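You operate a simulated robot arm through the tools that you are given. There is no shell and no other tool. Be economical: measure what you need, move in short steps, check, and stop when the job is done.

The job below is to be done with a simulated two-armed robot. You get a single attempt, and the scene is never put back.

## Task
Take the filter cloth from the top of the packing table and lay it out flat on the top of the model bench.

It is judged by the outcome, as a careful person would: the job done as asked, and still so three seconds after it is handed in. It fails if anything else is knocked over, pushed out of place, dropped, spilled or broken. Flat cloth is picked up by pressing the open fingertips on it (5 to 10 N) and closing them slowly along it; thin cloth reads only 2 to 8 mm in the jaws.

## Robot
Two 6-joint arms with two-finger grippers on one trunk, on a base that drives. Base frame: it is fixed to the floor where the robot stands at the start and does not move with it; the origin is under the middle of the robot, x ahead of it, y to its left, z up; the surface under the hand at the start is at about z = 850. Lengths are in mm, angles in degrees, forces in N, time in s.
The left shoulder is at the start at [70, 176, 790], the right one opposite. With the tool pointing down near the work surface each hand reaches from about 520 to 720 mm from the robot's upright axis, wherever it stands, measured 20 degrees to its own side. Places, roughly: filter cloth [500, 100, 900]; top of the model bench [-1300, 400, 800]. Payload 2.45 kg a hand.
Tool frame (each hand has its own): the origin (TCP) lies between the finger pads and is the grasp point; the fingertips stand 26 mm ahead of it; z points along the fingers, y is the line along which they close. The gripper opens to 96 mm. The gripper's body begins 69 mm behind the TCP.
Orientation is that of the tool frame in the base frame, as [roll, pitch, yaw] about the fixed x, y, z axes, in that order (R = Rz(yaw) Ry(pitch) Rx(roll)). With the fingers straight down and closing along the base's y, the tool's x points along the base's -x, its y along +y and its z along -z.

## Interface
- The arms move only by the tool drive_tool. It takes "left_series", "right_series" or both (then of equal length, played together; a hand with none holds still); each is one flat list of numbers, 7 for each row, row after row: the shift along the base's x, y, z in cm, then the turn, a rotation vector about the base's x, y, z in degrees, then the gripper command, from -1 (shut) to 1 (fully open), values between in proportion. In form: [x, y, z, ax, ay, az, hand, x, y, z, ax, ay, az, hand, ...]. A call has 1 to 12 rows; each row shifts and turns the commanded pose from where the row before left it. A row lasts 0.2 s, in which the tool goes at most 50 mm and 8.6 degrees; a call with a longer step from one row to the next is refused whole, and so is a gripper value outside its range. Where a pose cannot be reached the arm comes as near as it can. A force on the tool above 40 N (or 10 N above the force at the start of the call, whichever is more), or a blocked arm, ends the call early, and 0.2 s more pass. Each finger halts on what it meets, pressing with about 25 N; the grip force reading is that of the motor and also rises with nothing between the fingers. The clock runs only during rows and for 0.2 s after the last one: add rows that do not move to give the fingers time. The reply holds the time, the measured pose of the TCP, the force on the tool along the base axes, the opening and the grip force, in the units named above and with some noise, with the torque about the TCP (base axes, N m) and any sound that the robot's microphone picked up.
- Cameras (640 x 400 px; columns grow to the right, rows downward): "scene" is now at [144.2, 6.3, 1136.2]; the picture's right is [0.08, -1.00, 0.00], its down [-0.33, -0.03, -0.94] and it looks along [0.94, 0.07, -0.33] (base axes); focal length 253 px, centre (320, 200). "left" rides on the left gripper at [82, -3, -98] in its tool frame; the picture's right is [0.04, 1.00, 0.00], its down [-0.73, 0.03, -0.68] and it looks along [-0.68, 0.03, 0.73] (tool axes); focal length 256 px, centre (320, 200). "right" rides on the right gripper at [82, 3, -98] in its tool frame; the picture's right is [-0.04, 1.00, 0.00], its down [-0.73, -0.03, -0.68] and it looks along [-0.68, -0.03, 0.73] (tool axes); focal length 256 px, centre (320, 200). There is no depth. A picture from a camera that has moved, and an enlarged one, comes with that camera's place and axes in the base frame and with its lens.
- get_image(camera): a new picture of that camera. It takes no simulated time.
- raise_lower(by): slides the trunk up (or, below 0, down) by that many mm; the arms and the scene camera ride with it, the base frame stays. It gives what a move gives, with no picture.
- base_move(legs): drives the robot by 1 to 6 legs, each [ahead, left, turn to the left] in mm, mm and degrees, along the robot's own axes; the way and the turn of a leg run together, so that a leg with both is an arc; at most 1500 mm and 180 degrees a leg. The arms and the cameras ride along, it lands a little off, and it stops where it bumps. It gives what a move gives.
- turn_head(pan, tilt): turns the head with the scene camera to pan (to the left, within 86 degrees either way) and tilt (down, from -29 to 69), counted from straight ahead of the robot. It gives what a move gives.
- close_up(camera, box): a new picture of the part [left, top, right, bottom] of that camera's present view, enlarged. It takes no simulated time.
- close_job(): hands the job in; it is judged then, once.

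Go step by step. Nothing tells you exact positions but the pictures and the camera data: compare them with the known pose of the tool, close in by small moves and look again before you grip or let go. The budget is 120 turns and 100 pictures, counting those below and the enlarged ones. Unless the task says otherwise, let go and move clear before handing in, and close with one line.

The tools are called after "Request:" by a JSON object that holds its "op" and its "data". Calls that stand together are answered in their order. drive_tool: Moves the arms, as the interface text tells. Its arguments: {"type":"object","properties":{"left_series":{"type":"array"},"right_series":{"type":"array"}},"required":[]} The other tools are called the same way: raise_lower (by) slides the trunk up or down; base_move (legs) drives the base; turn_head (pan, tilt) turns the head that bears the scene camera; get_image (camera) takes a picture; close_up (camera, box) takes an enlarged picture of a part of a camera's view; close_job () hands the job in.

At the start:

```text
t: 0.0
left_position: [487.6, 282.9, 1039.0]
left_ee_rot: [-179.9, 0.1, -180.0]
left_contact_force: [-0.5, 0.4, -0.2]
left_wrist_torque: [0.0, 0.0, 0.01]
left_width: 96.3
left_grasp_force: 0.0
right_position: [581.6, -166.7, 1010.2]
right_ee_rot: [180.0, 0.0, -180.0]
right_contact_force: [0.2, -1.0, -0.5]
right_wrist_torque: [0.03, -0.03, 0.01]
right_width: 96.0
right_grasp_force: 0.1
trunk travel left (down, up): [-275.0, 565.0]
robot x, y, heading: [2.7, 0.9, -0.0]
head pan, tilt: [4.3, 19.4]
```

scene: 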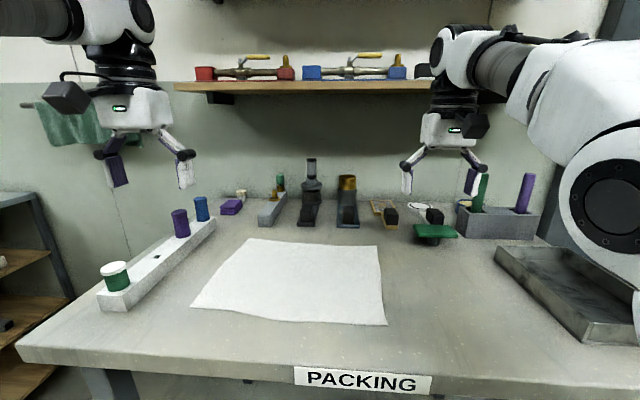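
right: 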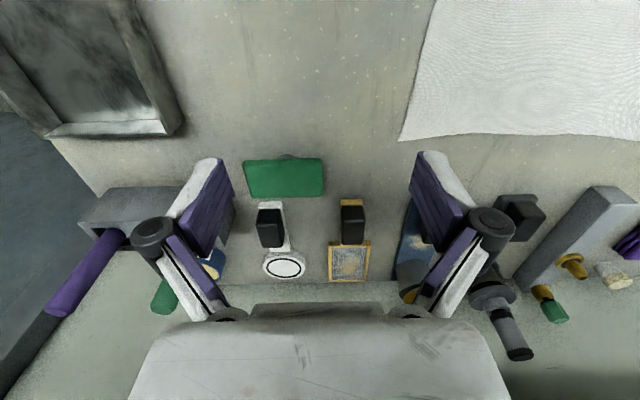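
left: 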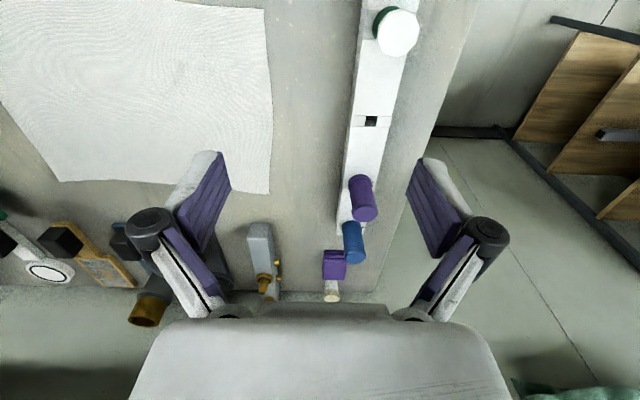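

The cloth lies flat at roughly x 435–670 and y -80–225, with the racks and tools clear of its far edge. I'll bring both hands above its two far corners and look again.

Request:
{"op": "drive_tool", "data": {"left_series": [2.6, -1.6, -2, 0, 0, 0, 0.5, 2.6, -1.6, -2, 0, 0, 0, 0.2, 2.6, -1.6, -2, 0, 0, 0, 0, 2.6, -1.6, -2, 0, 0, 0, 0, 2.6, -1.6, -2, 0, 0, 0, 0, 2.6, -1.6, -1.5, 0, 0, 0, 0], "right_series": [0.9, 1.7, -1.5, 0, 0, 0, 0.5, 0.9, 1.7, -1.5, 0, 0, 0, 0.2, 0.9, 1.7, -1.5, 0, 0, 0, 0, 0.9, 1.7, -1.5, 0, 0, 0, 0, 0.9, 1.7, -1.5, 0, 0, 0, 0, 0.9, 1.7, -1.5, 0, 0, 0, 0]}}

Request:
{"op": "get_image", "data": {"camera": "scene"}}

Request:
{"op": "get_image", "data": {"camera": "left"}}

Request:
{"op": "get_image", "data": {"camera": "right"}}

```text
t: 1.4
left_position: [645.0, 188.4, 923.9]
left_ee_rot: [-179.9, -0.1, 179.9]
left_contact_force: [0.1, -0.5, -0.1]
left_wrist_torque: [0.01, 0.02, 0.02]
left_width: 48.1
left_grasp_force: 0.2
right_position: [636.1, -64.3, 916.7]
right_ee_rot: [-180.0, -0.1, 179.9]
right_contact_force: [1.2, -0.1, -0.3]
right_wrist_torque: [0.0, 0.03, 0.0]
right_width: 47.8
right_grasp_force: 0.0
trunk travel left (down, up): [-275.0, 565.0]
robot x, y, heading: [0.1, 3.4, 0.1]
head pan, tilt: [4.3, 19.4]
```

```text
96 pictures are left
camera scene: at [146.1, 6.4, 1135.9], right [0.08, -1.0, 0.0], down [-0.33, -0.03, -0.94], along [0.94, 0.07, -0.33], focal length 253 px, centre (320, 200)
```

scene: 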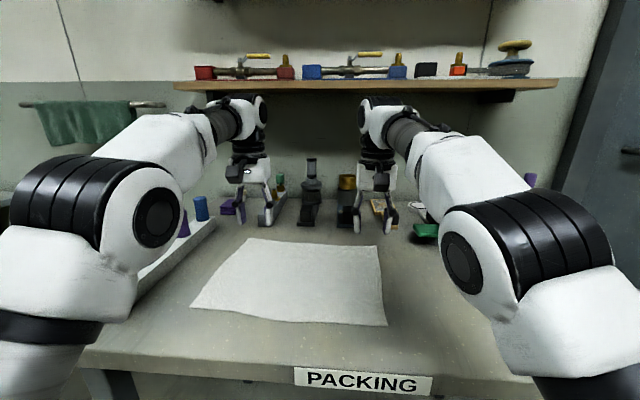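

```text
95 pictures are left
camera left: at [562.5, 185.5, 1021.1], right [-0.04, 1.0, 0.0], down [0.73, 0.03, 0.68], along [0.68, 0.03, -0.74], focal length 256 px, centre (320, 200)
```

left: 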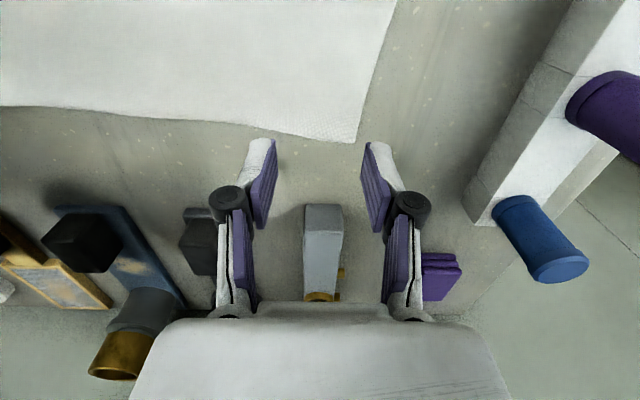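

```text
94 pictures are left
camera right: at [554.8, -60.6, 1015.6], right [0.04, 1.0, 0.0], down [0.74, -0.03, 0.68], along [0.68, -0.03, -0.74], focal length 256 px, centre (320, 200)
```

right: 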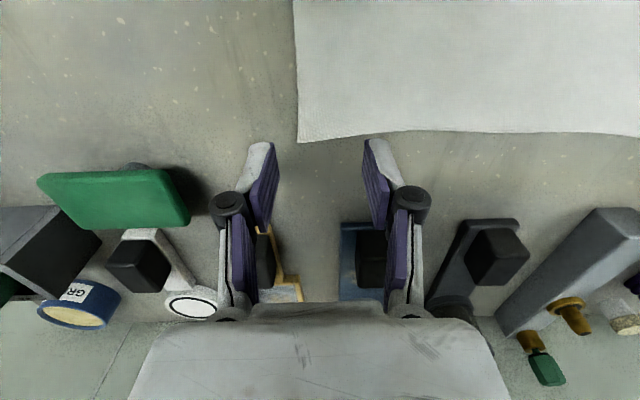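

Triangulating puts the far corners at about (655, 213) and (643, -80), with the surface near z 858. I'll line up just inside each corner and come down to about 10 mm above it.

Request:
{"op": "drive_tool", "data": {"left_series": [-0.5, -1.2, -1, 0, 0, 0, 0, 0, 0, -1, 0, 0, 0, 0, 0, 0, -0.6, 0, 0, 0, 0], "right_series": [-0.8, 2.2, -1, 0, 0, 0, 0, 0, 0, -0.6, 0, 0, 0, 0, 0, 0, -0.3, 0, 0, 0, 0]}}

Request:
{"op": "get_image", "data": {"camera": "left"}}

Request:
{"op": "get_image", "data": {"camera": "right"}}

```text
t: 2.2
left_position: [638.3, 177.2, 896.4]
left_ee_rot: [-179.9, -0.1, -180.0]
left_contact_force: [-0.1, 0.5, 0.1]
left_wrist_torque: [-0.01, 0.03, 0.02]
left_width: 48.0
left_grasp_force: 0.1
right_position: [627.8, -43.1, 899.3]
right_ee_rot: [180.0, 0.1, -180.0]
right_contact_force: [0.3, -0.7, 0.2]
right_wrist_torque: [0.0, 0.01, -0.01]
right_width: 48.2
right_grasp_force: 0.1
trunk travel left (down, up): [-275.0, 565.0]
robot x, y, heading: [0.6, 3.1, -0.0]
head pan, tilt: [4.3, 19.4]
```

```text
93 pictures are left
camera left: at [555.7, 173.1, 995.7], right [-0.04, 1.0, 0.0], down [0.73, 0.03, 0.68], along [0.68, 0.03, -0.73], focal length 256 px, centre (320, 200)
```

left: 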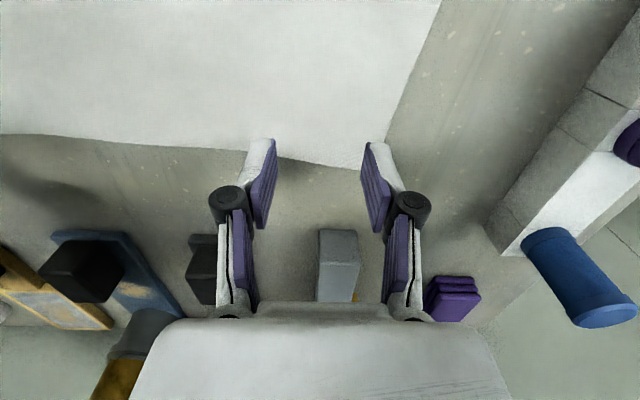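

```text
92 pictures are left
camera right: at [545.2, -38.0, 998.0], right [0.04, 1.0, 0.0], down [0.73, -0.03, 0.68], along [0.68, -0.03, -0.73], focal length 256 px, centre (320, 200)
```

right: 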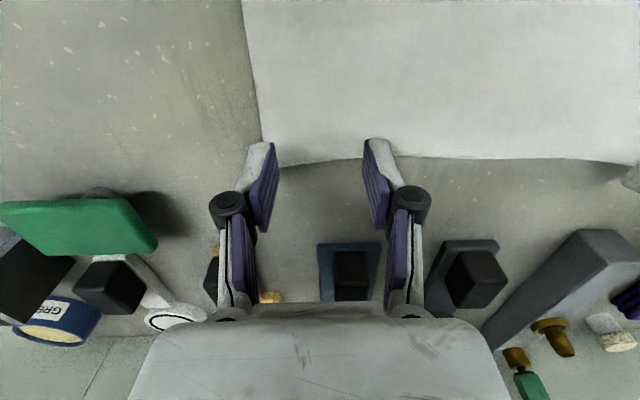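

The fingers sit close to the side edges, so I'll shift both slightly inward and descend gently until contact.

Request:
{"op": "drive_tool", "data": {"left_series": [-0.5, -0.8, 0, 0, 0, 0, 0, 0, 0, -0.4, 0, 0, 0, 0, 0, 0, -0.3, 0, 0, 0, 0], "right_series": [-0.5, 0.7, 0, 0, 0, 0, 0, 0, 0, -0.5, 0, 0, 0, 0, 0, 0, -0.5, 0, 0, 0, 0]}}

```text
t: 3.0
left_position: [632.5, 167.5, 890.7]
left_ee_rot: [-180.0, 0.0, 179.9]
left_contact_force: [0.2, -0.1, 1.0]
left_wrist_torque: [0.0, -0.01, 0.0]
left_width: 47.9
left_grasp_force: 0.1
right_position: [625.5, -41.7, 885.4]
right_ee_rot: [179.4, -0.7, 179.6]
right_contact_force: [0.7, 1.3, 0.6]
right_wrist_torque: [-0.04, -0.02, 0.01]
right_width: 48.0
right_grasp_force: 0.0
trunk travel left (down, up): [-275.0, 565.0]
robot x, y, heading: [-0.5, -1.3, -0.0]
head pan, tilt: [4.3, 19.4]
```

Neither hand shows contact yet, and the right reading is slightly off what I commanded, so I'll check with pictures.

Request:
{"op": "drive_tool", "data": {"left_series": [0, 0, 0, 0, 0, 0, 0], "right_series": [0, 0, 0, 0, 0, 0, 0]}}

Request:
{"op": "close_up", "data": {"camera": "left", "box": [220, 80, 420, 205]}}

Request:
{"op": "close_up", "data": {"camera": "right", "box": [220, 80, 420, 205]}}

```text
t: 3.4
left_position: [634.0, 168.0, 891.1]
left_ee_rot: [180.0, 0.0, 180.0]
left_contact_force: [-0.3, -0.4, -0.5]
left_wrist_torque: [0.02, 0.0, 0.01]
left_width: 47.8
left_grasp_force: 0.0
right_position: [623.7, -42.5, 887.5]
right_ee_rot: [179.4, -0.3, 179.3]
right_contact_force: [0.0, -1.2, 0.4]
right_wrist_torque: [0.01, 0.01, -0.02]
right_width: 47.9
right_grasp_force: 0.1
trunk travel left (down, up): [-275.0, 565.0]
robot x, y, heading: [-1.1, -1.0, 0.0]
head pan, tilt: [4.3, 19.4]
```

```text
3.20 times, centred on (320, 142) of left
camera zoom: at [550.7, 165.2, 988.8], right [-0.04, 1.0, 0.0], down [0.73, 0.03, 0.68], along [0.68, 0.03, -0.73], focal length 819 px, centre (320, 384)
```

zoom: 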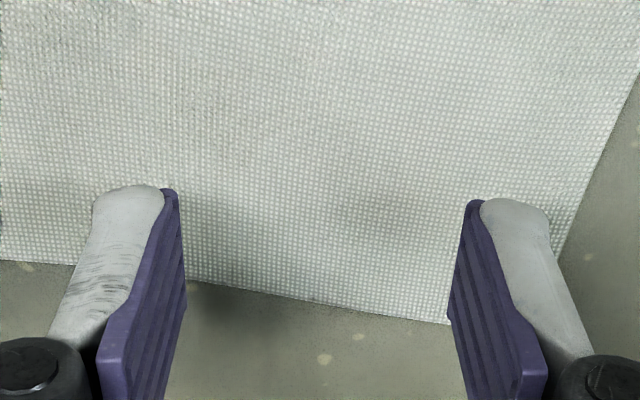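

```text
3.20 times, centred on (320, 142) of right
camera zoom: at [543.4, -38.1, 987.1], right [0.05, 1.0, 0.01], down [0.74, -0.04, 0.67], along [0.67, -0.03, -0.74], focal length 819 px, centre (320, 384)
```

zoom: 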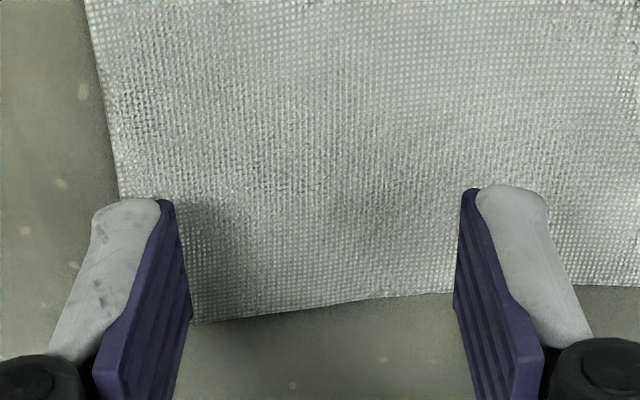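

The right hand is at its inward reach limit. I'll lift slightly, shift the base about 25 mm to the left, and re-aim.

Request:
{"op": "drive_tool", "data": {"left_series": [0, 0, 1.5, 0, 0, 0, 0], "right_series": [0, -0.8, 1.5, 0, 0, 0, 0]}}

Request:
{"op": "base_move", "data": {"legs": [[0, 25, 0]]}}

```text
t: 3.8
left_position: [634.1, 168.3, 906.4]
left_ee_rot: [-180.0, 0.0, -180.0]
left_contact_force: [-0.8, 0.3, -0.9]
left_wrist_torque: [-0.04, -0.05, 0.02]
left_width: 47.8
left_grasp_force: 0.2
right_position: [620.9, -44.2, 905.4]
right_ee_rot: [180.0, 0.1, 180.0]
right_contact_force: [0.9, 0.0, 0.6]
right_wrist_torque: [-0.01, -0.02, 0.01]
right_width: 47.9
right_grasp_force: 0.0
trunk travel left (down, up): [-275.0, 565.0]
robot x, y, heading: [-1.4, 1.7, -0.0]
head pan, tilt: [4.3, 19.4]
```

```text
t: 4.6
left_position: [633.2, 193.9, 906.6]
left_ee_rot: [-179.9, 0.0, 180.0]
left_contact_force: [0.3, 0.4, -0.1]
left_wrist_torque: [-0.04, 0.01, -0.01]
left_width: 48.1
left_grasp_force: 0.0
right_position: [621.3, -17.8, 904.1]
right_ee_rot: [-179.9, 0.1, -180.0]
right_contact_force: [0.2, -0.1, -0.3]
right_wrist_torque: [-0.05, 0.0, 0.0]
right_width: 48.3
right_grasp_force: 0.1
trunk travel left (down, up): [-275.0, 565.0]
robot x, y, heading: [-2.8, 23.6, -0.2]
head pan, tilt: [4.3, 19.4]
```

Now I'll re-aim both hands and descend.

Request:
{"op": "drive_tool", "data": {"left_series": [0, -2.7, 0, 0, 0, 0, 0, 0, 0, -1.0, 0, 0, 0, 0, 0, 0, -0.7, 0, 0, 0, 0, 0, 0, -0.2, 0, 0, 0, 0], "right_series": [0, -1.7, 0, 0, 0, 0, 0, 0, 0, -1.0, 0, 0, 0, 0, 0, 0, -0.5, 0, 0, 0, 0, 0, 0, -0.2, 0, 0, 0, 0]}}

Request:
{"op": "close_up", "data": {"camera": "left", "box": [220, 80, 420, 205]}}

Request:
{"op": "close_up", "data": {"camera": "right", "box": [220, 80, 420, 205]}}

```text
t: 5.6
left_position: [633.4, 165.8, 885.9]
left_ee_rot: [-179.9, 0.0, 180.0]
left_contact_force: [1.1, 0.2, 1.0]
left_wrist_torque: [0.03, 0.03, 0.0]
left_width: 47.8
left_grasp_force: 0.1
right_position: [621.9, -36.4, 887.8]
right_ee_rot: [-180.0, 0.1, 180.0]
right_contact_force: [-0.2, -0.3, 0.4]
right_wrist_torque: [0.01, -0.01, 0.0]
right_width: 48.0
right_grasp_force: 0.1
trunk travel left (down, up): [-275.0, 565.0]
robot x, y, heading: [1.0, 23.8, -0.1]
head pan, tilt: [4.3, 19.4]
```

```text
3.20 times, centred on (320, 142) of left
camera zoom: at [550.7, 163.5, 984.6], right [-0.04, 1.0, 0.0], down [0.73, 0.03, 0.68], along [0.68, 0.03, -0.73], focal length 819 px, centre (320, 384)
```

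zoom: 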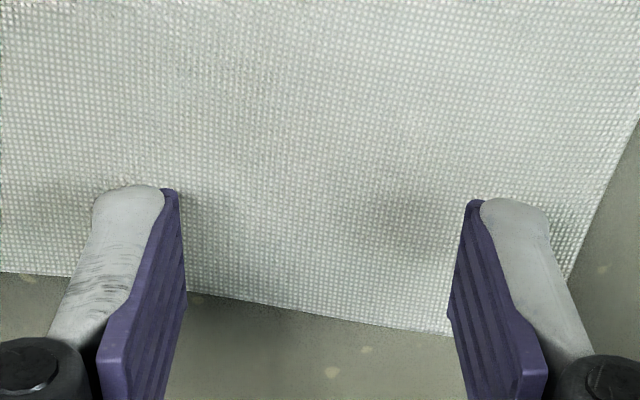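

```text
3.20 times, centred on (320, 142) of right
camera zoom: at [540.0, -31.4, 986.4], right [0.04, 1.0, 0.0], down [0.73, -0.03, 0.68], along [0.68, -0.03, -0.73], focal length 819 px, centre (320, 384)
```

zoom: 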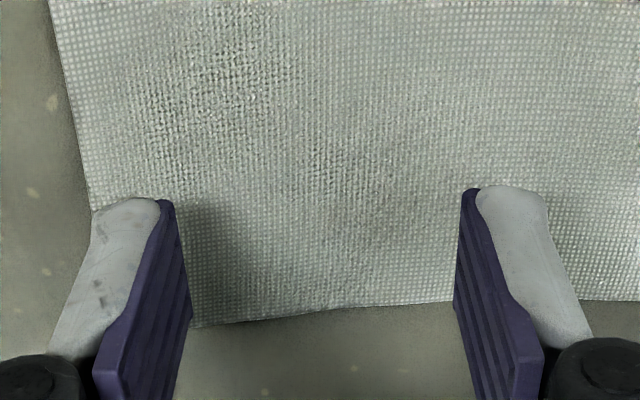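

Both hands are well placed just above the cloth. I'll go down in small steps to press.

Request:
{"op": "drive_tool", "data": {"left_series": [0, 0, -0.2, 0, 0, 0, 0, 0, 0, -0.2, 0, 0, 0, 0], "right_series": [0, 0, -0.3, 0, 0, 0, 0, 0, 0, -0.3, 0, 0, 0, 0]}}

```text
t: 6.2
left_position: [633.9, 166.0, 883.9]
left_ee_rot: [-179.9, 0.0, -180.0]
left_contact_force: [0.5, 0.2, 0.9]
left_wrist_torque: [0.0, 0.03, 0.02]
left_width: 48.1
left_grasp_force: 0.1
right_position: [622.3, -36.3, 881.0]
right_ee_rot: [180.0, 0.0, -180.0]
right_contact_force: [0.7, 0.1, 0.5]
right_wrist_torque: [0.02, 0.02, 0.02]
right_width: 47.7
right_grasp_force: 0.2
trunk travel left (down, up): [-275.0, 565.0]
robot x, y, heading: [0.5, 25.9, -0.0]
head pan, tilt: [4.3, 19.4]
```

Request:
{"op": "drive_tool", "data": {"left_series": [0, 0, -0.2, 0, 0, 0, 0, 0, 0, -0.2, 0, 0, 0, 0], "right_series": [0, 0, -0.1, 0, 0, 0, 0, 0, 0, -0.1, 0, 0, 0, 0]}}

```text
t: 6.8
left_position: [633.3, 165.9, 879.0]
left_ee_rot: [-179.9, 0.0, -179.9]
left_contact_force: [-0.5, -0.6, -0.6]
left_wrist_torque: [0.01, 0.02, -0.02]
left_width: 48.0
left_grasp_force: 0.0
right_position: [622.1, -36.4, 879.4]
right_ee_rot: [-180.0, 0.1, -180.0]
right_contact_force: [-0.7, 0.6, -0.6]
right_wrist_torque: [0.01, 0.0, 0.04]
right_width: 47.8
right_grasp_force: 0.1
trunk travel left (down, up): [-275.0, 565.0]
robot x, y, heading: [3.6, 23.9, -0.1]
head pan, tilt: [4.3, 19.4]
```

Still no contact, so I'll continue down in small steps.

Request:
{"op": "drive_tool", "data": {"left_series": [0, 0, -0.15, 0, 0, 0, 0, 0, 0, -0.15, 0, 0, 0, 0], "right_series": [0, 0, -0.15, 0, 0, 0, 0, 0, 0, -0.15, 0, 0, 0, 0]}}

```text
t: 7.4
left_position: [634.0, 165.6, 875.2]
left_ee_rot: [-179.9, 0.0, -180.0]
left_contact_force: [-0.2, 0.2, -0.4]
left_wrist_torque: [0.0, 0.01, -0.04]
left_width: 48.5
left_grasp_force: 0.0
right_position: [623.2, -35.6, 876.9]
right_ee_rot: [179.9, 0.0, -179.9]
right_contact_force: [-0.1, 0.5, -0.3]
right_wrist_torque: [-0.02, 0.0, -0.03]
right_width: 47.9
right_grasp_force: 0.0
trunk travel left (down, up): [-275.0, 565.0]
robot x, y, heading: [-2.7, 23.9, 0.0]
head pan, tilt: [4.3, 19.4]
```

Request:
{"op": "drive_tool", "data": {"left_series": [0, 0, -0.1, 0, 0, 0, 0, 0, 0, -0.1, 0, 0, 0, 0], "right_series": [0, 0, -0.1, 0, 0, 0, 0, 0, 0, -0.1, 0, 0, 0, 0]}}

Request:
{"op": "close_up", "data": {"camera": "left", "box": [220, 80, 420, 205]}}

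Request:
{"op": "close_up", "data": {"camera": "right", "box": [220, 80, 420, 205]}}

```text
t: 8.0
left_position: [632.9, 166.8, 875.4]
left_ee_rot: [-179.9, 0.2, 180.0]
left_contact_force: [2.7, 0.2, 9.3]
left_wrist_torque: [0.08, -0.1, -0.04]
left_width: 49.4
left_grasp_force: 1.2
right_position: [620.8, -36.3, 876.0]
right_ee_rot: [179.9, 0.2, 179.9]
right_contact_force: [0.2, 1.2, 4.4]
right_wrist_torque: [-0.07, 0.0, 0.02]
right_width: 47.9
right_grasp_force: 0.1
trunk travel left (down, up): [-275.0, 565.0]
robot x, y, heading: [3.0, 23.9, -0.3]
head pan, tilt: [4.3, 19.4]
```

```text
3.20 times, centred on (320, 142) of left
camera zoom: at [549.8, 163.4, 973.3], right [-0.04, 1.0, 0.0], down [0.73, 0.03, 0.68], along [0.68, 0.03, -0.73], focal length 819 px, centre (320, 384)
```

zoom: 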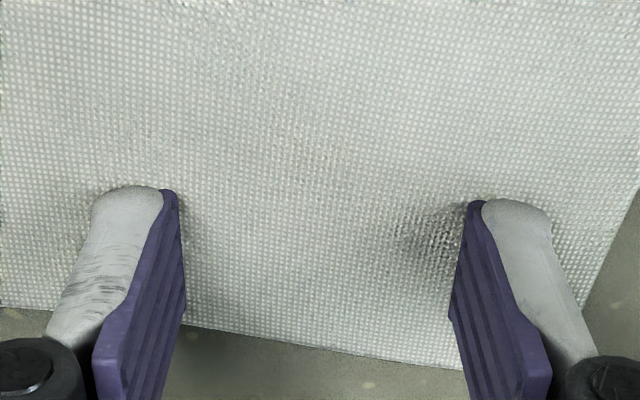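

```text
3.20 times, centred on (320, 142) of right
camera zoom: at [539.3, -32.0, 974.5], right [0.04, 1.0, 0.0], down [0.73, -0.03, 0.68], along [0.68, -0.03, -0.73], focal length 819 px, centre (320, 384)
```

zoom: 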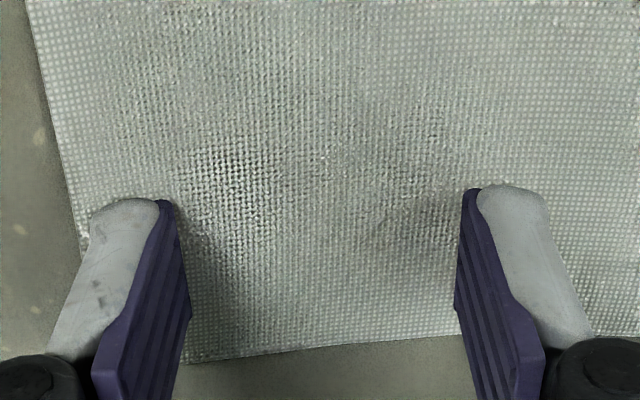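

Both are in contact (left 9 N, right 4 N). I'll close slowly along the cloth, with a touch more press on the right.

Request:
{"op": "drive_tool", "data": {"left_series": [0, 0, 0, 0, 0, 0, -0.1, 0, 0, 0, 0, 0, 0, -0.2, 0, 0, 0, 0, 0, 0, -0.3, 0, 0, 0, 0, 0, 0, -0.4, 0, 0, 0, 0, 0, 0, -0.5, 0, 0, 0, 0, 0, 0, -0.6, 0, 0, 0, 0, 0, 0, -0.7, 0, 0, 0, 0, 0, 0, -0.8, 0, 0, 0, 0, 0, 0, -0.9, 0, 0, 0, 0, 0, 0, -1, 0, 0, 0, 0, 0, 0, -1, 0, 0, 0, 0, 0, 0, -1], "right_series": [0, 0, -0.05, 0, 0, 0, 0, 0, 0, 0, 0, 0, 0, -0.1, 0, 0, 0, 0, 0, 0, -0.2, 0, 0, 0, 0, 0, 0, -0.3, 0, 0, 0, 0, 0, 0, -0.4, 0, 0, 0, 0, 0, 0, -0.5, 0, 0, 0, 0, 0, 0, -0.6, 0, 0, 0, 0, 0, 0, -0.7, 0, 0, 0, 0, 0, 0, -0.8, 0, 0, 0, 0, 0, 0, -0.9, 0, 0, 0, 0, 0, 0, -1, 0, 0, 0, 0, 0, 0, -1]}}

Request:
{"op": "close_up", "data": {"camera": "left", "box": [220, 80, 420, 205]}}

Request:
{"op": "close_up", "data": {"camera": "right", "box": [220, 80, 420, 205]}}

```text
t: 10.6
left_position: [630.9, 164.9, 876.5]
left_ee_rot: [-179.9, 0.2, 180.0]
left_contact_force: [-1.1, -8.4, 21.3]
left_wrist_torque: [-0.28, -0.03, 0.01]
left_width: 3.2
left_grasp_force: 27.8
right_position: [619.2, -35.1, 876.3]
right_ee_rot: [179.9, 0.3, 180.0]
right_contact_force: [-0.2, 10.8, 19.2]
right_wrist_torque: [0.39, -0.09, -0.04]
right_width: 2.1
right_grasp_force: 25.3
trunk travel left (down, up): [-275.0, 565.0]
robot x, y, heading: [0.4, 26.8, 0.0]
head pan, tilt: [4.3, 19.4]
```

```text
3.20 times, centred on (320, 142) of left
camera zoom: at [547.5, 163.0, 974.2], right [-0.04, 1.0, 0.0], down [0.73, 0.03, 0.68], along [0.68, 0.03, -0.73], focal length 819 px, centre (320, 384)
```

zoom: 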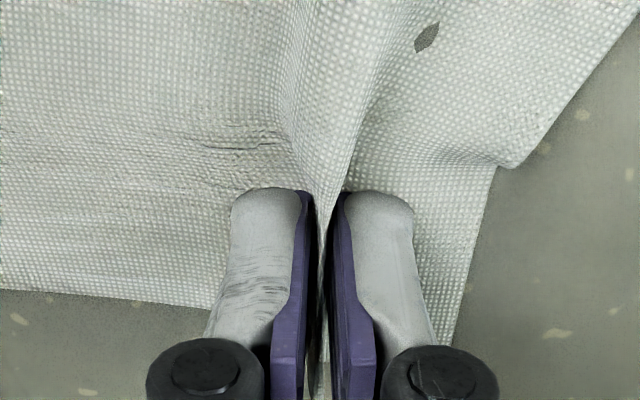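

```text
3.20 times, centred on (320, 142) of right
camera zoom: at [536.8, -31.9, 975.0], right [0.04, 1.0, 0.0], down [0.73, -0.03, 0.68], along [0.68, -0.03, -0.73], focal length 819 px, centre (320, 384)
```

zoom: 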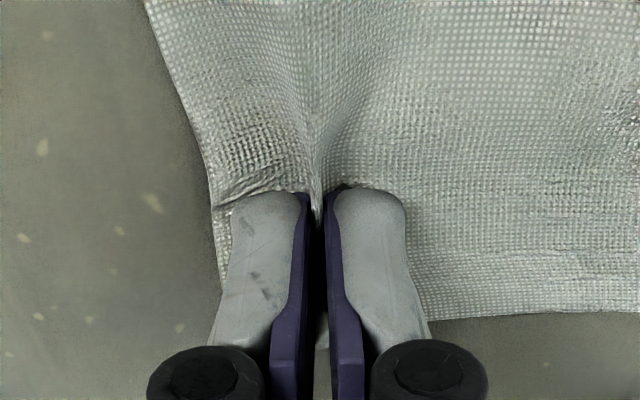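

The left has a solid fold and the right a smaller one. I'll lift a little to test both grips.

Request:
{"op": "drive_tool", "data": {"left_series": [0, 0, 0.5, 0, 0, 0, -1, 0, 0, 0.5, 0, 0, 0, -1, 0, 0, 0.7, 0, 0, 0, -1, 0, 0, 0.8, 0, 0, 0, -1], "right_series": [0, 0, 0.5, 0, 0, 0, -1, 0, 0, 0.5, 0, 0, 0, -1, 0, 0, 0.7, 0, 0, 0, -1, 0, 0, 0.8, 0, 0, 0, -1]}}

Request:
{"op": "get_image", "data": {"camera": "left"}}

Request:
{"op": "get_image", "data": {"camera": "right"}}

```text
t: 11.6
left_position: [634.6, 166.1, 898.7]
left_ee_rot: [-180.0, 0.0, 180.0]
left_contact_force: [-1.6, -7.1, -0.5]
left_wrist_torque: [-0.26, -0.03, 0.06]
left_width: 3.4
left_grasp_force: 25.3
right_position: [621.3, -36.7, 898.2]
right_ee_rot: [-179.9, 0.0, -179.9]
right_contact_force: [-0.3, 7.1, 0.4]
right_wrist_torque: [0.2, 0.03, -0.01]
right_width: 1.7
right_grasp_force: 22.3
trunk travel left (down, up): [-275.0, 565.0]
robot x, y, heading: [-2.8, 24.5, 0.1]
head pan, tilt: [4.3, 19.4]
```

```text
83 pictures are left
camera left: at [550.2, 163.7, 996.8], right [-0.04, 1.0, 0.0], down [0.73, 0.03, 0.68], along [0.68, 0.03, -0.73], focal length 256 px, centre (320, 200)
```

left: 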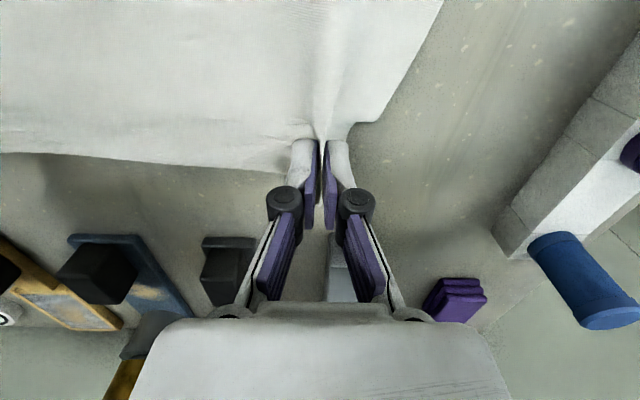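

```text
82 pictures are left
camera right: at [539.4, -31.2, 997.7], right [0.04, 1.0, 0.0], down [0.73, -0.03, 0.68], along [0.68, -0.03, -0.73], focal length 256 px, centre (320, 200)
```

right: 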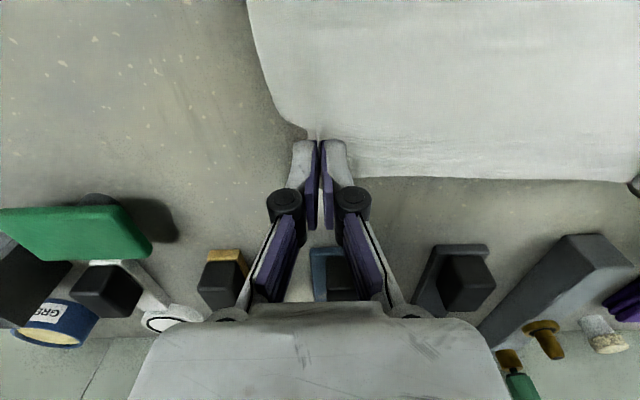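

Both hold, but the cloth is taut between the hands (7 N). I'll ease the left hand 12 mm inward and then lift further.

Request:
{"op": "drive_tool", "data": {"left_series": [0, -0.6, 0, 0, 0, 0, -1, 0, -0.6, 0, 0, 0, 0, -1, 0, 0, 1, 0, 0, 0, -1, 0, 0, 1, 0, 0, 0, -1, 0, 0, 2, 0, 0, 0, -1, 0, 0, 2, 0, 0, 0, -1], "right_series": [0, 0, 0, 0, 0, 0, -1, 0, 0, 0, 0, 0, 0, -1, 0, 0, 1, 0, 0, 0, -1, 0, 0, 1, 0, 0, 0, -1, 0, 0, 2, 0, 0, 0, -1, 0, 0, 2, 0, 0, 0, -1]}}

Request:
{"op": "get_image", "data": {"camera": "scene"}}

Request:
{"op": "close_up", "data": {"camera": "right", "box": [220, 80, 420, 205]}}

```text
t: 13.0
left_position: [634.4, 156.4, 959.0]
left_ee_rot: [180.0, 0.0, -180.0]
left_contact_force: [-0.8, 0.3, 0.8]
left_wrist_torque: [0.0, 0.01, 0.01]
left_width: 1.8
left_grasp_force: 22.0
right_position: [619.1, -37.7, 958.8]
right_ee_rot: [-180.0, 0.0, 180.0]
right_contact_force: [0.7, -0.8, -1.1]
right_wrist_torque: [-0.06, 0.01, 0.02]
right_width: 1.5
right_grasp_force: 23.9
trunk travel left (down, up): [-275.0, 565.0]
robot x, y, heading: [0.3, 24.1, 0.1]
head pan, tilt: [4.3, 19.4]
```

```text
81 pictures are left
camera scene: at [144.8, 31.6, 1136.0], right [0.08, -1.0, 0.0], down [-0.33, -0.03, -0.94], along [0.94, 0.07, -0.33], focal length 253 px, centre (320, 200)
```

scene: 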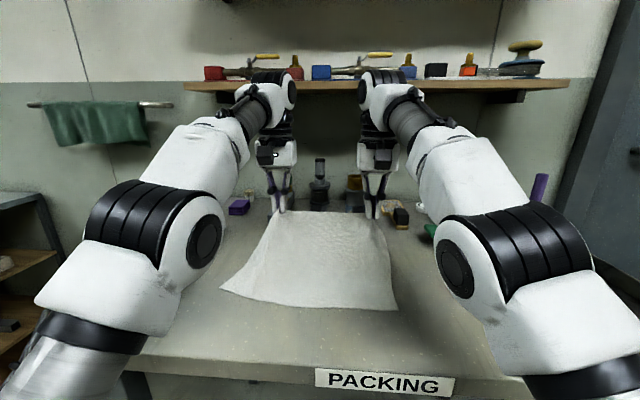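

```text
3.20 times, centred on (320, 142) of right
camera zoom: at [537.4, -32.6, 1056.4], right [0.04, 1.0, 0.0], down [0.73, -0.03, 0.68], along [0.68, -0.03, -0.73], focal length 819 px, centre (320, 384)
```

zoom: 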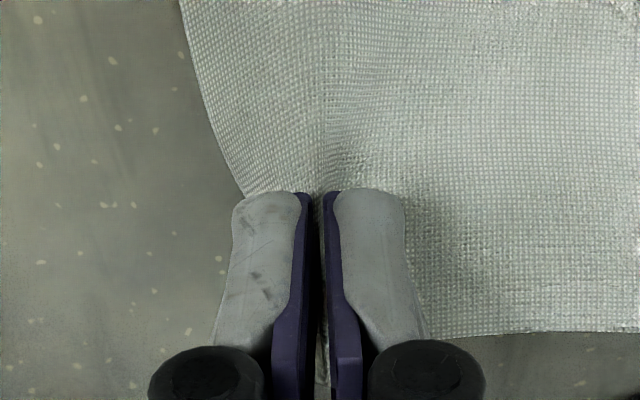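

Jaw readings have fallen to 1.5–1.8 mm, which may mean the cloth is slipping out. I'll look closer at the left and then lift a bit more.

Request:
{"op": "close_up", "data": {"camera": "left", "box": [220, 80, 420, 205]}}

Request:
{"op": "close_up", "data": {"camera": "scene", "box": [220, 160, 420, 285]}}

```text
3.20 times, centred on (320, 142) of left
camera zoom: at [551.3, 151.7, 1056.6], right [-0.04, 1.0, 0.0], down [0.73, 0.03, 0.68], along [0.68, 0.03, -0.73], focal length 819 px, centre (320, 384)
```

zoom: 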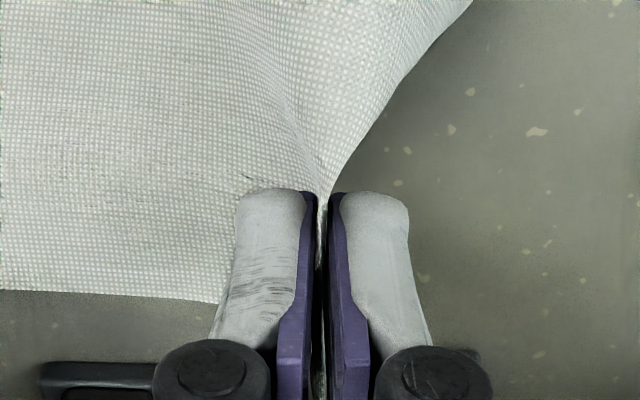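

```text
3.20 times, centred on (320, 222) of scene
camera zoom: at [144.8, 31.6, 1136.0], right [0.08, -1.0, 0.0], down [-0.33, -0.03, -0.94], along [0.94, 0.07, -0.33], focal length 811 px, centre (320, 128)
```

zoom: 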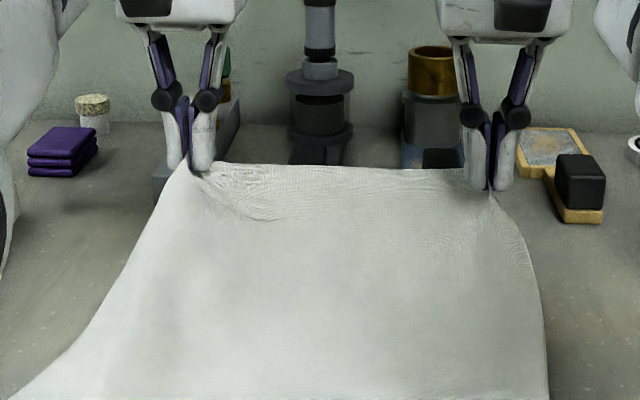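

Both corners seem held by a two-layer pinch. I'll lift straight up over the table so the cloth hangs free, and see whether the grip persists.

Request:
{"op": "drive_tool", "data": {"left_series": [-0.5, 0, 2, 0, 0, 0, -1, -0.5, 0, 2, 0, 0, 0, -1, -0.5, 0, 2, 0, 0, 0, -1, -0.5, 0, 2, 0, 0, 0, -1, -0.5, 0, 2, 0, 0, 0, -1, 0, 0, 0, 0, 0, 0, -1, 0, 0, 0, 0, 0, 0, -1], "right_series": [-0.5, 0, 2, 0, 0, 0, -1, -0.5, 0, 2, 0, 0, 0, -1, -0.5, 0, 2, 0, 0, 0, -1, -0.5, 0, 2, 0, 0, 0, -1, -0.5, 0, 2, 0, 0, 0, -1, 0, 0, 0, 0, 0, 0, -1, 0, 0, 0, 0, 0, 0, -1]}}

Request:
{"op": "get_image", "data": {"camera": "scene"}}

Request:
{"op": "close_up", "data": {"camera": "left", "box": [220, 80, 420, 205]}}

Request:
{"op": "close_up", "data": {"camera": "right", "box": [220, 80, 420, 205]}}

```text
t: 14.6
left_position: [575.6, 160.4, 1027.4]
left_ee_rot: [-179.9, 0.2, -180.0]
left_contact_force: [-0.9, -25.1, -0.3]
left_wrist_torque: [-0.62, 0.04, -0.09]
left_width: 2.8
left_grasp_force: 25.4
left hand out of reach, approached as far as the arm can: row 1, 2, 3, 4, 5
right_position: [560.4, -49.3, 1025.5]
right_ee_rot: [179.9, 0.1, -179.9]
right_contact_force: [0.8, 25.5, -0.4]
right_wrist_torque: [0.65, -0.02, 0.26]
right_width: 2.9
right_grasp_force: 25.0
right hand out of reach, approached as far as the arm can: row 1, 2, 3, 4, 5
trunk travel left (down, up): [-275.0, 565.0]
robot x, y, heading: [-0.7, 24.4, -0.1]
head pan, tilt: [4.3, 19.4]
```

```text
77 pictures are left
camera scene: at [143.8, 31.6, 1136.2], right [0.08, -1.0, 0.0], down [-0.33, -0.03, -0.94], along [0.94, 0.07, -0.33], focal length 253 px, centre (320, 200)
```

scene: 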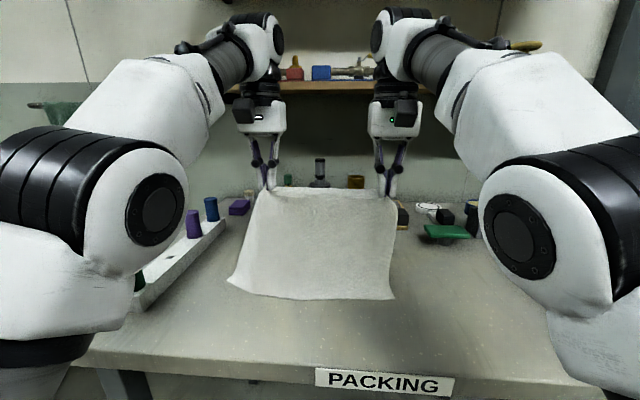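

```text
3.20 times, centred on (320, 142) of left
camera zoom: at [492.8, 158.6, 1124.7], right [-0.04, 1.0, 0.0], down [0.73, 0.03, 0.68], along [0.68, 0.03, -0.73], focal length 819 px, centre (320, 384)
```

zoom: 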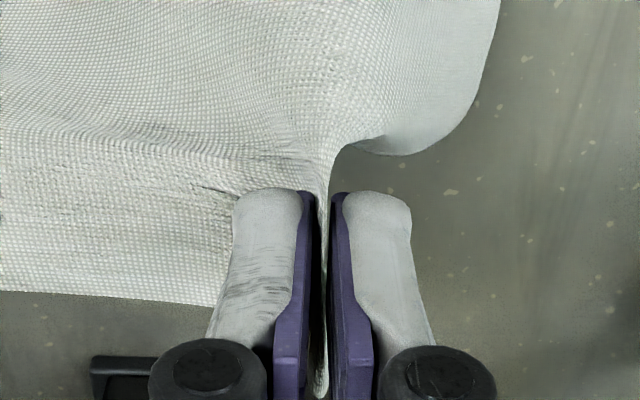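

```text
3.20 times, centred on (320, 142) of right
camera zoom: at [479.0, -44.5, 1122.7], right [0.04, 1.0, 0.0], down [0.73, -0.03, 0.68], along [0.68, -0.03, -0.73], focal length 819 px, centre (320, 384)
```

zoom: 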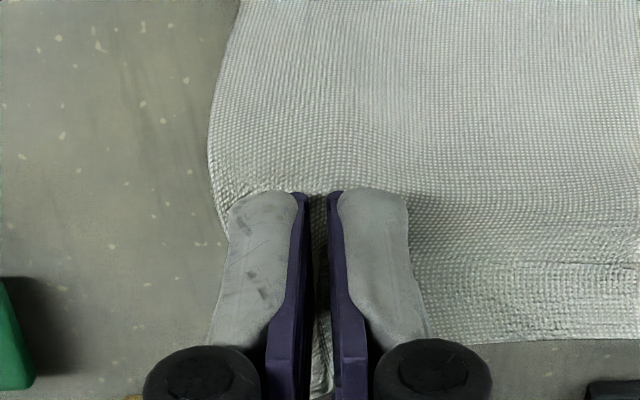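

The grip holds even under 25 N, so it is firm. However, the arms reached their height limit and spread apart. I'll lower them back into comfortable reach to relieve the tension, and lift with the trunk instead.

Request:
{"op": "drive_tool", "data": {"left_series": [0.5, 0, -2, 0, 0, 0, -1, 0.5, 0, -2, 0, 0, 0, -1, 0.5, 0, -2, 0, 0, 0, -1, 0.5, 0, -1.5, 0, 0, 0, -1, 0, 0, 0, 0, 0, 0, -1], "right_series": [0.5, 0, -2, 0, 0, 0, -1, 0.5, 0, -2, 0, 0, 0, -1, 0.5, 0, -2, 0, 0, 0, -1, 0.5, 0, -1.5, 0, 0, 0, -1, 0, 0, 0, 0, 0, 0, -1]}}

```text
t: 15.8
left_position: [596.4, 161.9, 952.9]
left_ee_rot: [-179.9, 0.0, -179.9]
left_contact_force: [-1.3, -25.2, -0.6]
left_wrist_torque: [-0.66, 0.0, -0.08]
left_width: 2.7
left_grasp_force: 24.7
right_position: [581.4, -48.9, 950.1]
right_ee_rot: [180.0, 0.1, -180.0]
right_contact_force: [0.6, 25.5, 0.0]
right_wrist_torque: [0.67, -0.05, 0.28]
right_width: 3.0
right_grasp_force: 25.4
trunk travel left (down, up): [-275.0, 565.0]
robot x, y, heading: [1.0, 23.1, 0.3]
head pan, tilt: [4.3, 19.4]
```

I'll ease the hands 20 mm together to remove the tension.

Request:
{"op": "drive_tool", "data": {"left_series": [0, -0.5, 0, 0, 0, 0, -1, 0, -0.5, 0, 0, 0, 0, -1], "right_series": [0, 0.5, 0, 0, 0, 0, -1, 0, 0.5, 0, 0, 0, 0, -1]}}

Request:
{"op": "raise_lower", "data": {"by": 250}}

Request:
{"op": "get_image", "data": {"camera": "scene"}}

```text
t: 16.4
left_position: [595.5, 150.9, 952.4]
left_ee_rot: [-179.9, 0.0, -179.9]
left_contact_force: [0.3, -0.4, 3.0]
left_wrist_torque: [0.01, 0.0, -0.01]
left_width: 4.3
left_grasp_force: 23.1
right_position: [582.0, -40.6, 950.0]
right_ee_rot: [-180.0, -0.1, 179.9]
right_contact_force: [-0.2, 0.1, 0.3]
right_wrist_torque: [-0.05, 0.0, -0.02]
right_width: 1.7
right_grasp_force: 24.1
trunk travel left (down, up): [-275.0, 565.0]
robot x, y, heading: [-1.0, 24.0, -0.0]
head pan, tilt: [4.3, 19.4]
```

```text
t: 19.0
left_position: [596.5, 151.4, 1202.4]
left_ee_rot: [-179.9, 0.0, 180.0]
left_contact_force: [-0.1, -1.1, -0.3]
left_wrist_torque: [-0.02, 0.01, 0.0]
left_width: 4.5
left_grasp_force: 26.1
right_position: [581.9, -39.8, 1198.9]
right_ee_rot: [-179.9, 0.1, 180.0]
right_contact_force: [0.6, 0.0, 1.0]
right_wrist_torque: [0.04, -0.01, 0.02]
right_width: 2.5
right_grasp_force: 23.0
trunk travel left (down, up): [-525.0, 315.0]
robot x, y, heading: [0.4, 24.3, 0.0]
head pan, tilt: [4.3, 19.4]
```

```text
74 pictures are left
camera scene: at [144.3, 31.6, 1386.1], right [0.08, -1.0, 0.0], down [-0.33, -0.03, -0.94], along [0.94, 0.07, -0.33], focal length 253 px, centre (320, 200)
```

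scene: 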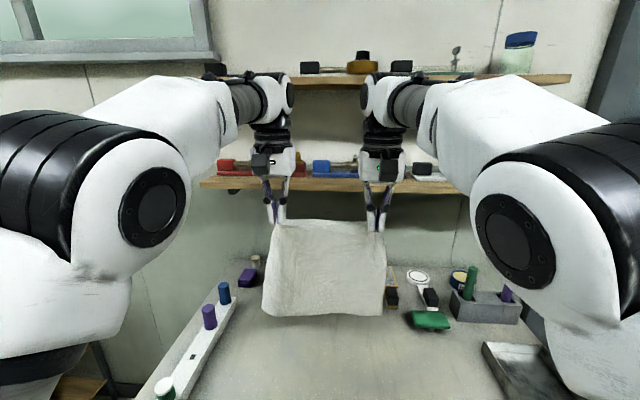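

The cloth hangs cleanly from both hands. I'll back away from the table and look around before turning.

Request:
{"op": "base_move", "data": {"legs": [[-350, 0, 0]]}}

Request:
{"op": "turn_head", "data": {"pan": 86, "tilt": 20}}

Request:
{"op": "get_image", "data": {"camera": "scene"}}

Request:
{"op": "turn_head", "data": {"pan": -86, "tilt": 20}}

Request:
{"op": "get_image", "data": {"camera": "scene"}}

```text
t: 21.3
left_position: [244.2, 151.0, 1202.4]
left_ee_rot: [-179.9, -0.1, -179.9]
left_contact_force: [-0.3, -1.5, -1.2]
left_wrist_torque: [0.0, 0.0, 0.01]
left_width: 4.1
left_grasp_force: 26.7
right_position: [231.0, -38.6, 1199.4]
right_ee_rot: [-180.0, 0.2, -179.9]
right_contact_force: [0.1, 1.8, -0.3]
right_wrist_torque: [0.02, -0.01, 0.04]
right_width: 1.3
right_grasp_force: 23.8
trunk travel left (down, up): [-525.0, 315.0]
robot x, y, heading: [-352.8, 22.2, 0.1]
head pan, tilt: [4.3, 19.4]
```

```text
t: 22.8
left_position: [243.4, 151.5, 1202.1]
left_ee_rot: [-179.9, 0.0, -179.9]
left_contact_force: [0.2, 1.4, -0.7]
left_wrist_torque: [-0.01, 0.03, -0.03]
left_width: 3.8
left_grasp_force: 31.0
right_position: [230.6, -38.2, 1198.4]
right_ee_rot: [180.0, 0.1, -179.9]
right_contact_force: [-0.6, 1.2, -0.1]
right_wrist_torque: [-0.02, 0.04, 0.06]
right_width: 2.0
right_grasp_force: 23.6
trunk travel left (down, up): [-525.0, 315.0]
robot x, y, heading: [-348.2, 30.3, 0.0]
head pan, tilt: [85.9, 20.0]
```

```text
73 pictures are left
camera scene: at [-294.1, 117.2, 1385.2], right [1.0, -0.07, 0.0], down [-0.02, -0.34, -0.94], along [0.07, 0.94, -0.34], focal length 253 px, centre (320, 200)
```

scene: 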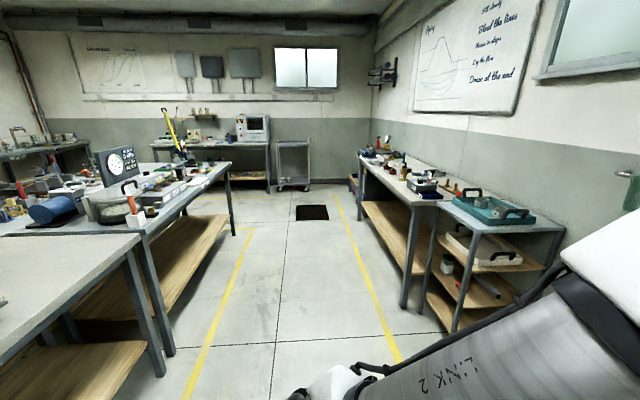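

```text
t: 25.4
left_position: [244.5, 151.1, 1203.1]
left_ee_rot: [-179.9, 0.1, -179.9]
left_contact_force: [0.7, -1.9, 0.7]
left_wrist_torque: [-0.03, 0.0, -0.01]
left_width: 3.3
left_grasp_force: 30.2
right_position: [230.3, -38.1, 1199.9]
right_ee_rot: [180.0, 0.2, 180.0]
right_contact_force: [0.4, 0.6, 0.6]
right_wrist_torque: [-0.03, -0.03, 0.01]
right_width: 1.1
right_grasp_force: 22.1
trunk travel left (down, up): [-525.0, 315.0]
robot x, y, heading: [-350.5, 24.6, 0.1]
head pan, tilt: [-85.9, 20.0]
```

```text
72 pictures are left
camera scene: at [-293.9, -68.6, 1385.2], right [-1.0, -0.07, 0.0], down [-0.03, 0.34, -0.94], along [0.07, -0.94, -0.34], focal length 253 px, centre (320, 200)
```

scene: 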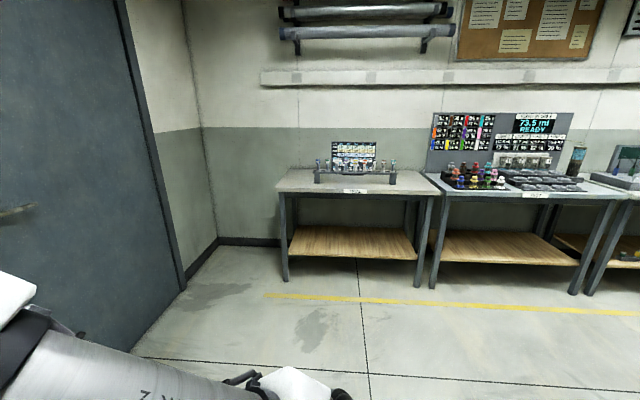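

The aisle is wide enough to turn in. What appears to be the model bench has its front edge near x ≈ -1080. I'll turn 180° on the spot and look at it.

Request:
{"op": "base_move", "data": {"legs": [[0, 0, 90], [0, 0, 90]]}}

Request:
{"op": "turn_head", "data": {"pan": 0, "tilt": 30}}

Request:
{"op": "get_image", "data": {"camera": "scene"}}

```text
t: 33.5
left_position: [-947.6, -102.3, 1202.0]
left_ee_rot: [-179.9, 0.0, 0.3]
left_contact_force: [0.7, 0.7, -1.0]
left_wrist_torque: [0.02, -0.03, 0.0]
left_width: 4.1
left_grasp_force: 24.2
right_position: [-933.0, 87.7, 1199.4]
right_ee_rot: [180.0, 0.1, 0.2]
right_contact_force: [-0.1, -0.4, -1.0]
right_wrist_torque: [-0.01, 0.02, -0.01]
right_width: 1.5
right_grasp_force: 22.4
trunk travel left (down, up): [-525.0, 315.0]
robot x, y, heading: [-349.0, 23.7, -179.4]
head pan, tilt: [-85.9, 20.0]
```

```text
t: 35.1
left_position: [-947.7, -103.1, 1202.5]
left_ee_rot: [-179.9, 0.0, 0.3]
left_contact_force: [-0.9, 0.9, -1.2]
left_wrist_torque: [0.07, -0.02, 0.01]
left_width: 4.4
left_grasp_force: 24.3
right_position: [-933.3, 86.1, 1198.9]
right_ee_rot: [-179.9, 0.1, 0.2]
right_contact_force: [0.1, -0.5, 0.0]
right_wrist_torque: [0.1, 0.01, 0.01]
right_width: 3.2
right_grasp_force: 30.6
trunk travel left (down, up): [-525.0, 315.0]
robot x, y, heading: [-350.4, 23.6, -180.1]
head pan, tilt: [0.0, 30.0]
```

```text
71 pictures are left
camera scene: at [-491.6, 23.6, 1369.1], right [0.0, 1.0, 0.0], down [0.5, 0.0, -0.87], along [-0.87, 0.0, -0.5], focal length 253 px, centre (320, 200)
```

scene: 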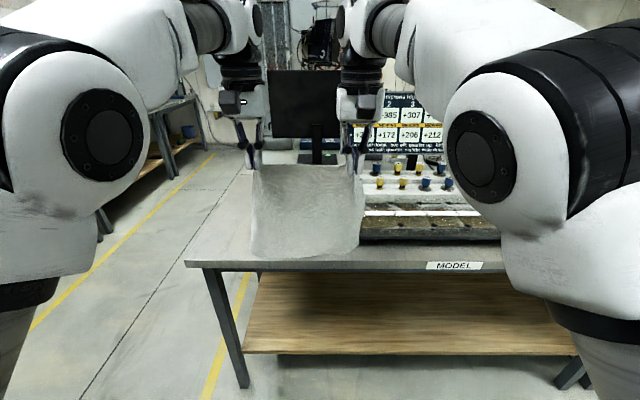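

This is the MODEL bench, with a model and a monitor standing toward its back and right. My hands hide part of the top, so I'll look with the wrist cameras and pan the head.

Request:
{"op": "get_image", "data": {"camera": "left"}}

Request:
{"op": "get_image", "data": {"camera": "right"}}

Request:
{"op": "turn_head", "data": {"pan": -50, "tilt": 30}}

Request:
{"op": "get_image", "data": {"camera": "scene"}}

```text
70 pictures are left
camera left: at [-867.4, -99.3, 1300.3], right [0.04, -1.0, 0.0], down [-0.73, -0.03, 0.68], along [-0.68, -0.03, -0.73], focal length 256 px, centre (320, 200)
```

left: 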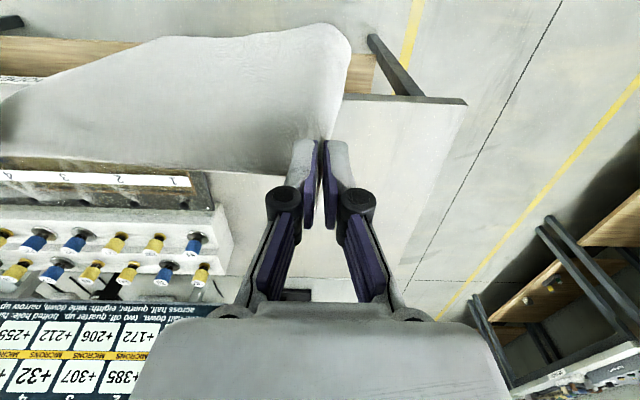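

```text
69 pictures are left
camera right: at [-852.5, 85.1, 1297.8], right [-0.04, -1.0, 0.0], down [-0.73, 0.03, 0.68], along [-0.68, 0.02, -0.73], focal length 256 px, centre (320, 200)
```

right: 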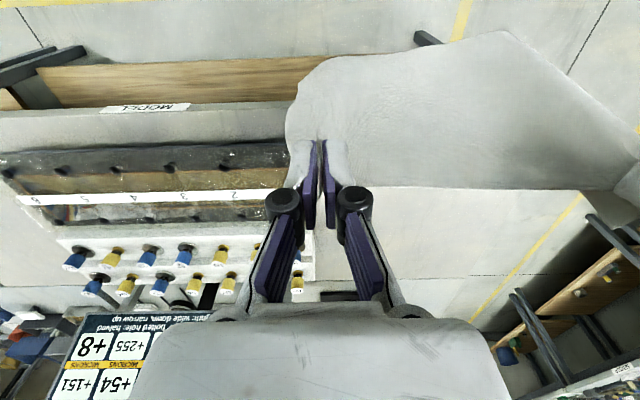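

```text
t: 36.2
left_position: [-947.9, -102.6, 1202.7]
left_ee_rot: [-179.9, 0.0, 0.3]
left_contact_force: [0.6, 0.7, 0.2]
left_wrist_torque: [0.04, 0.0, -0.02]
left_width: 1.3
left_grasp_force: 22.9
right_position: [-933.9, 86.3, 1198.6]
right_ee_rot: [179.9, 0.1, 0.2]
right_contact_force: [0.4, 0.1, -2.4]
right_wrist_torque: [0.0, -0.01, 0.01]
right_width: 2.5
right_grasp_force: 21.6
trunk travel left (down, up): [-525.0, 315.0]
robot x, y, heading: [-353.8, 22.6, -179.9]
head pan, tilt: [-50.0, 30.0]
```

```text
68 pictures are left
camera scene: at [-459.6, 93.1, 1369.1], right [0.76, 0.65, 0.0], down [0.32, -0.38, -0.87], along [-0.56, 0.66, -0.5], focal length 253 px, centre (320, 200)
```

scene: 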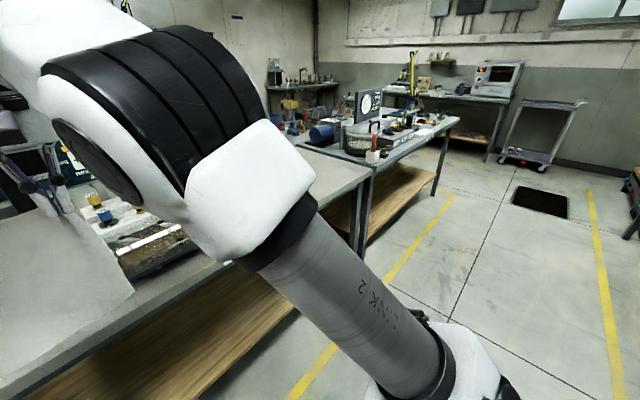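

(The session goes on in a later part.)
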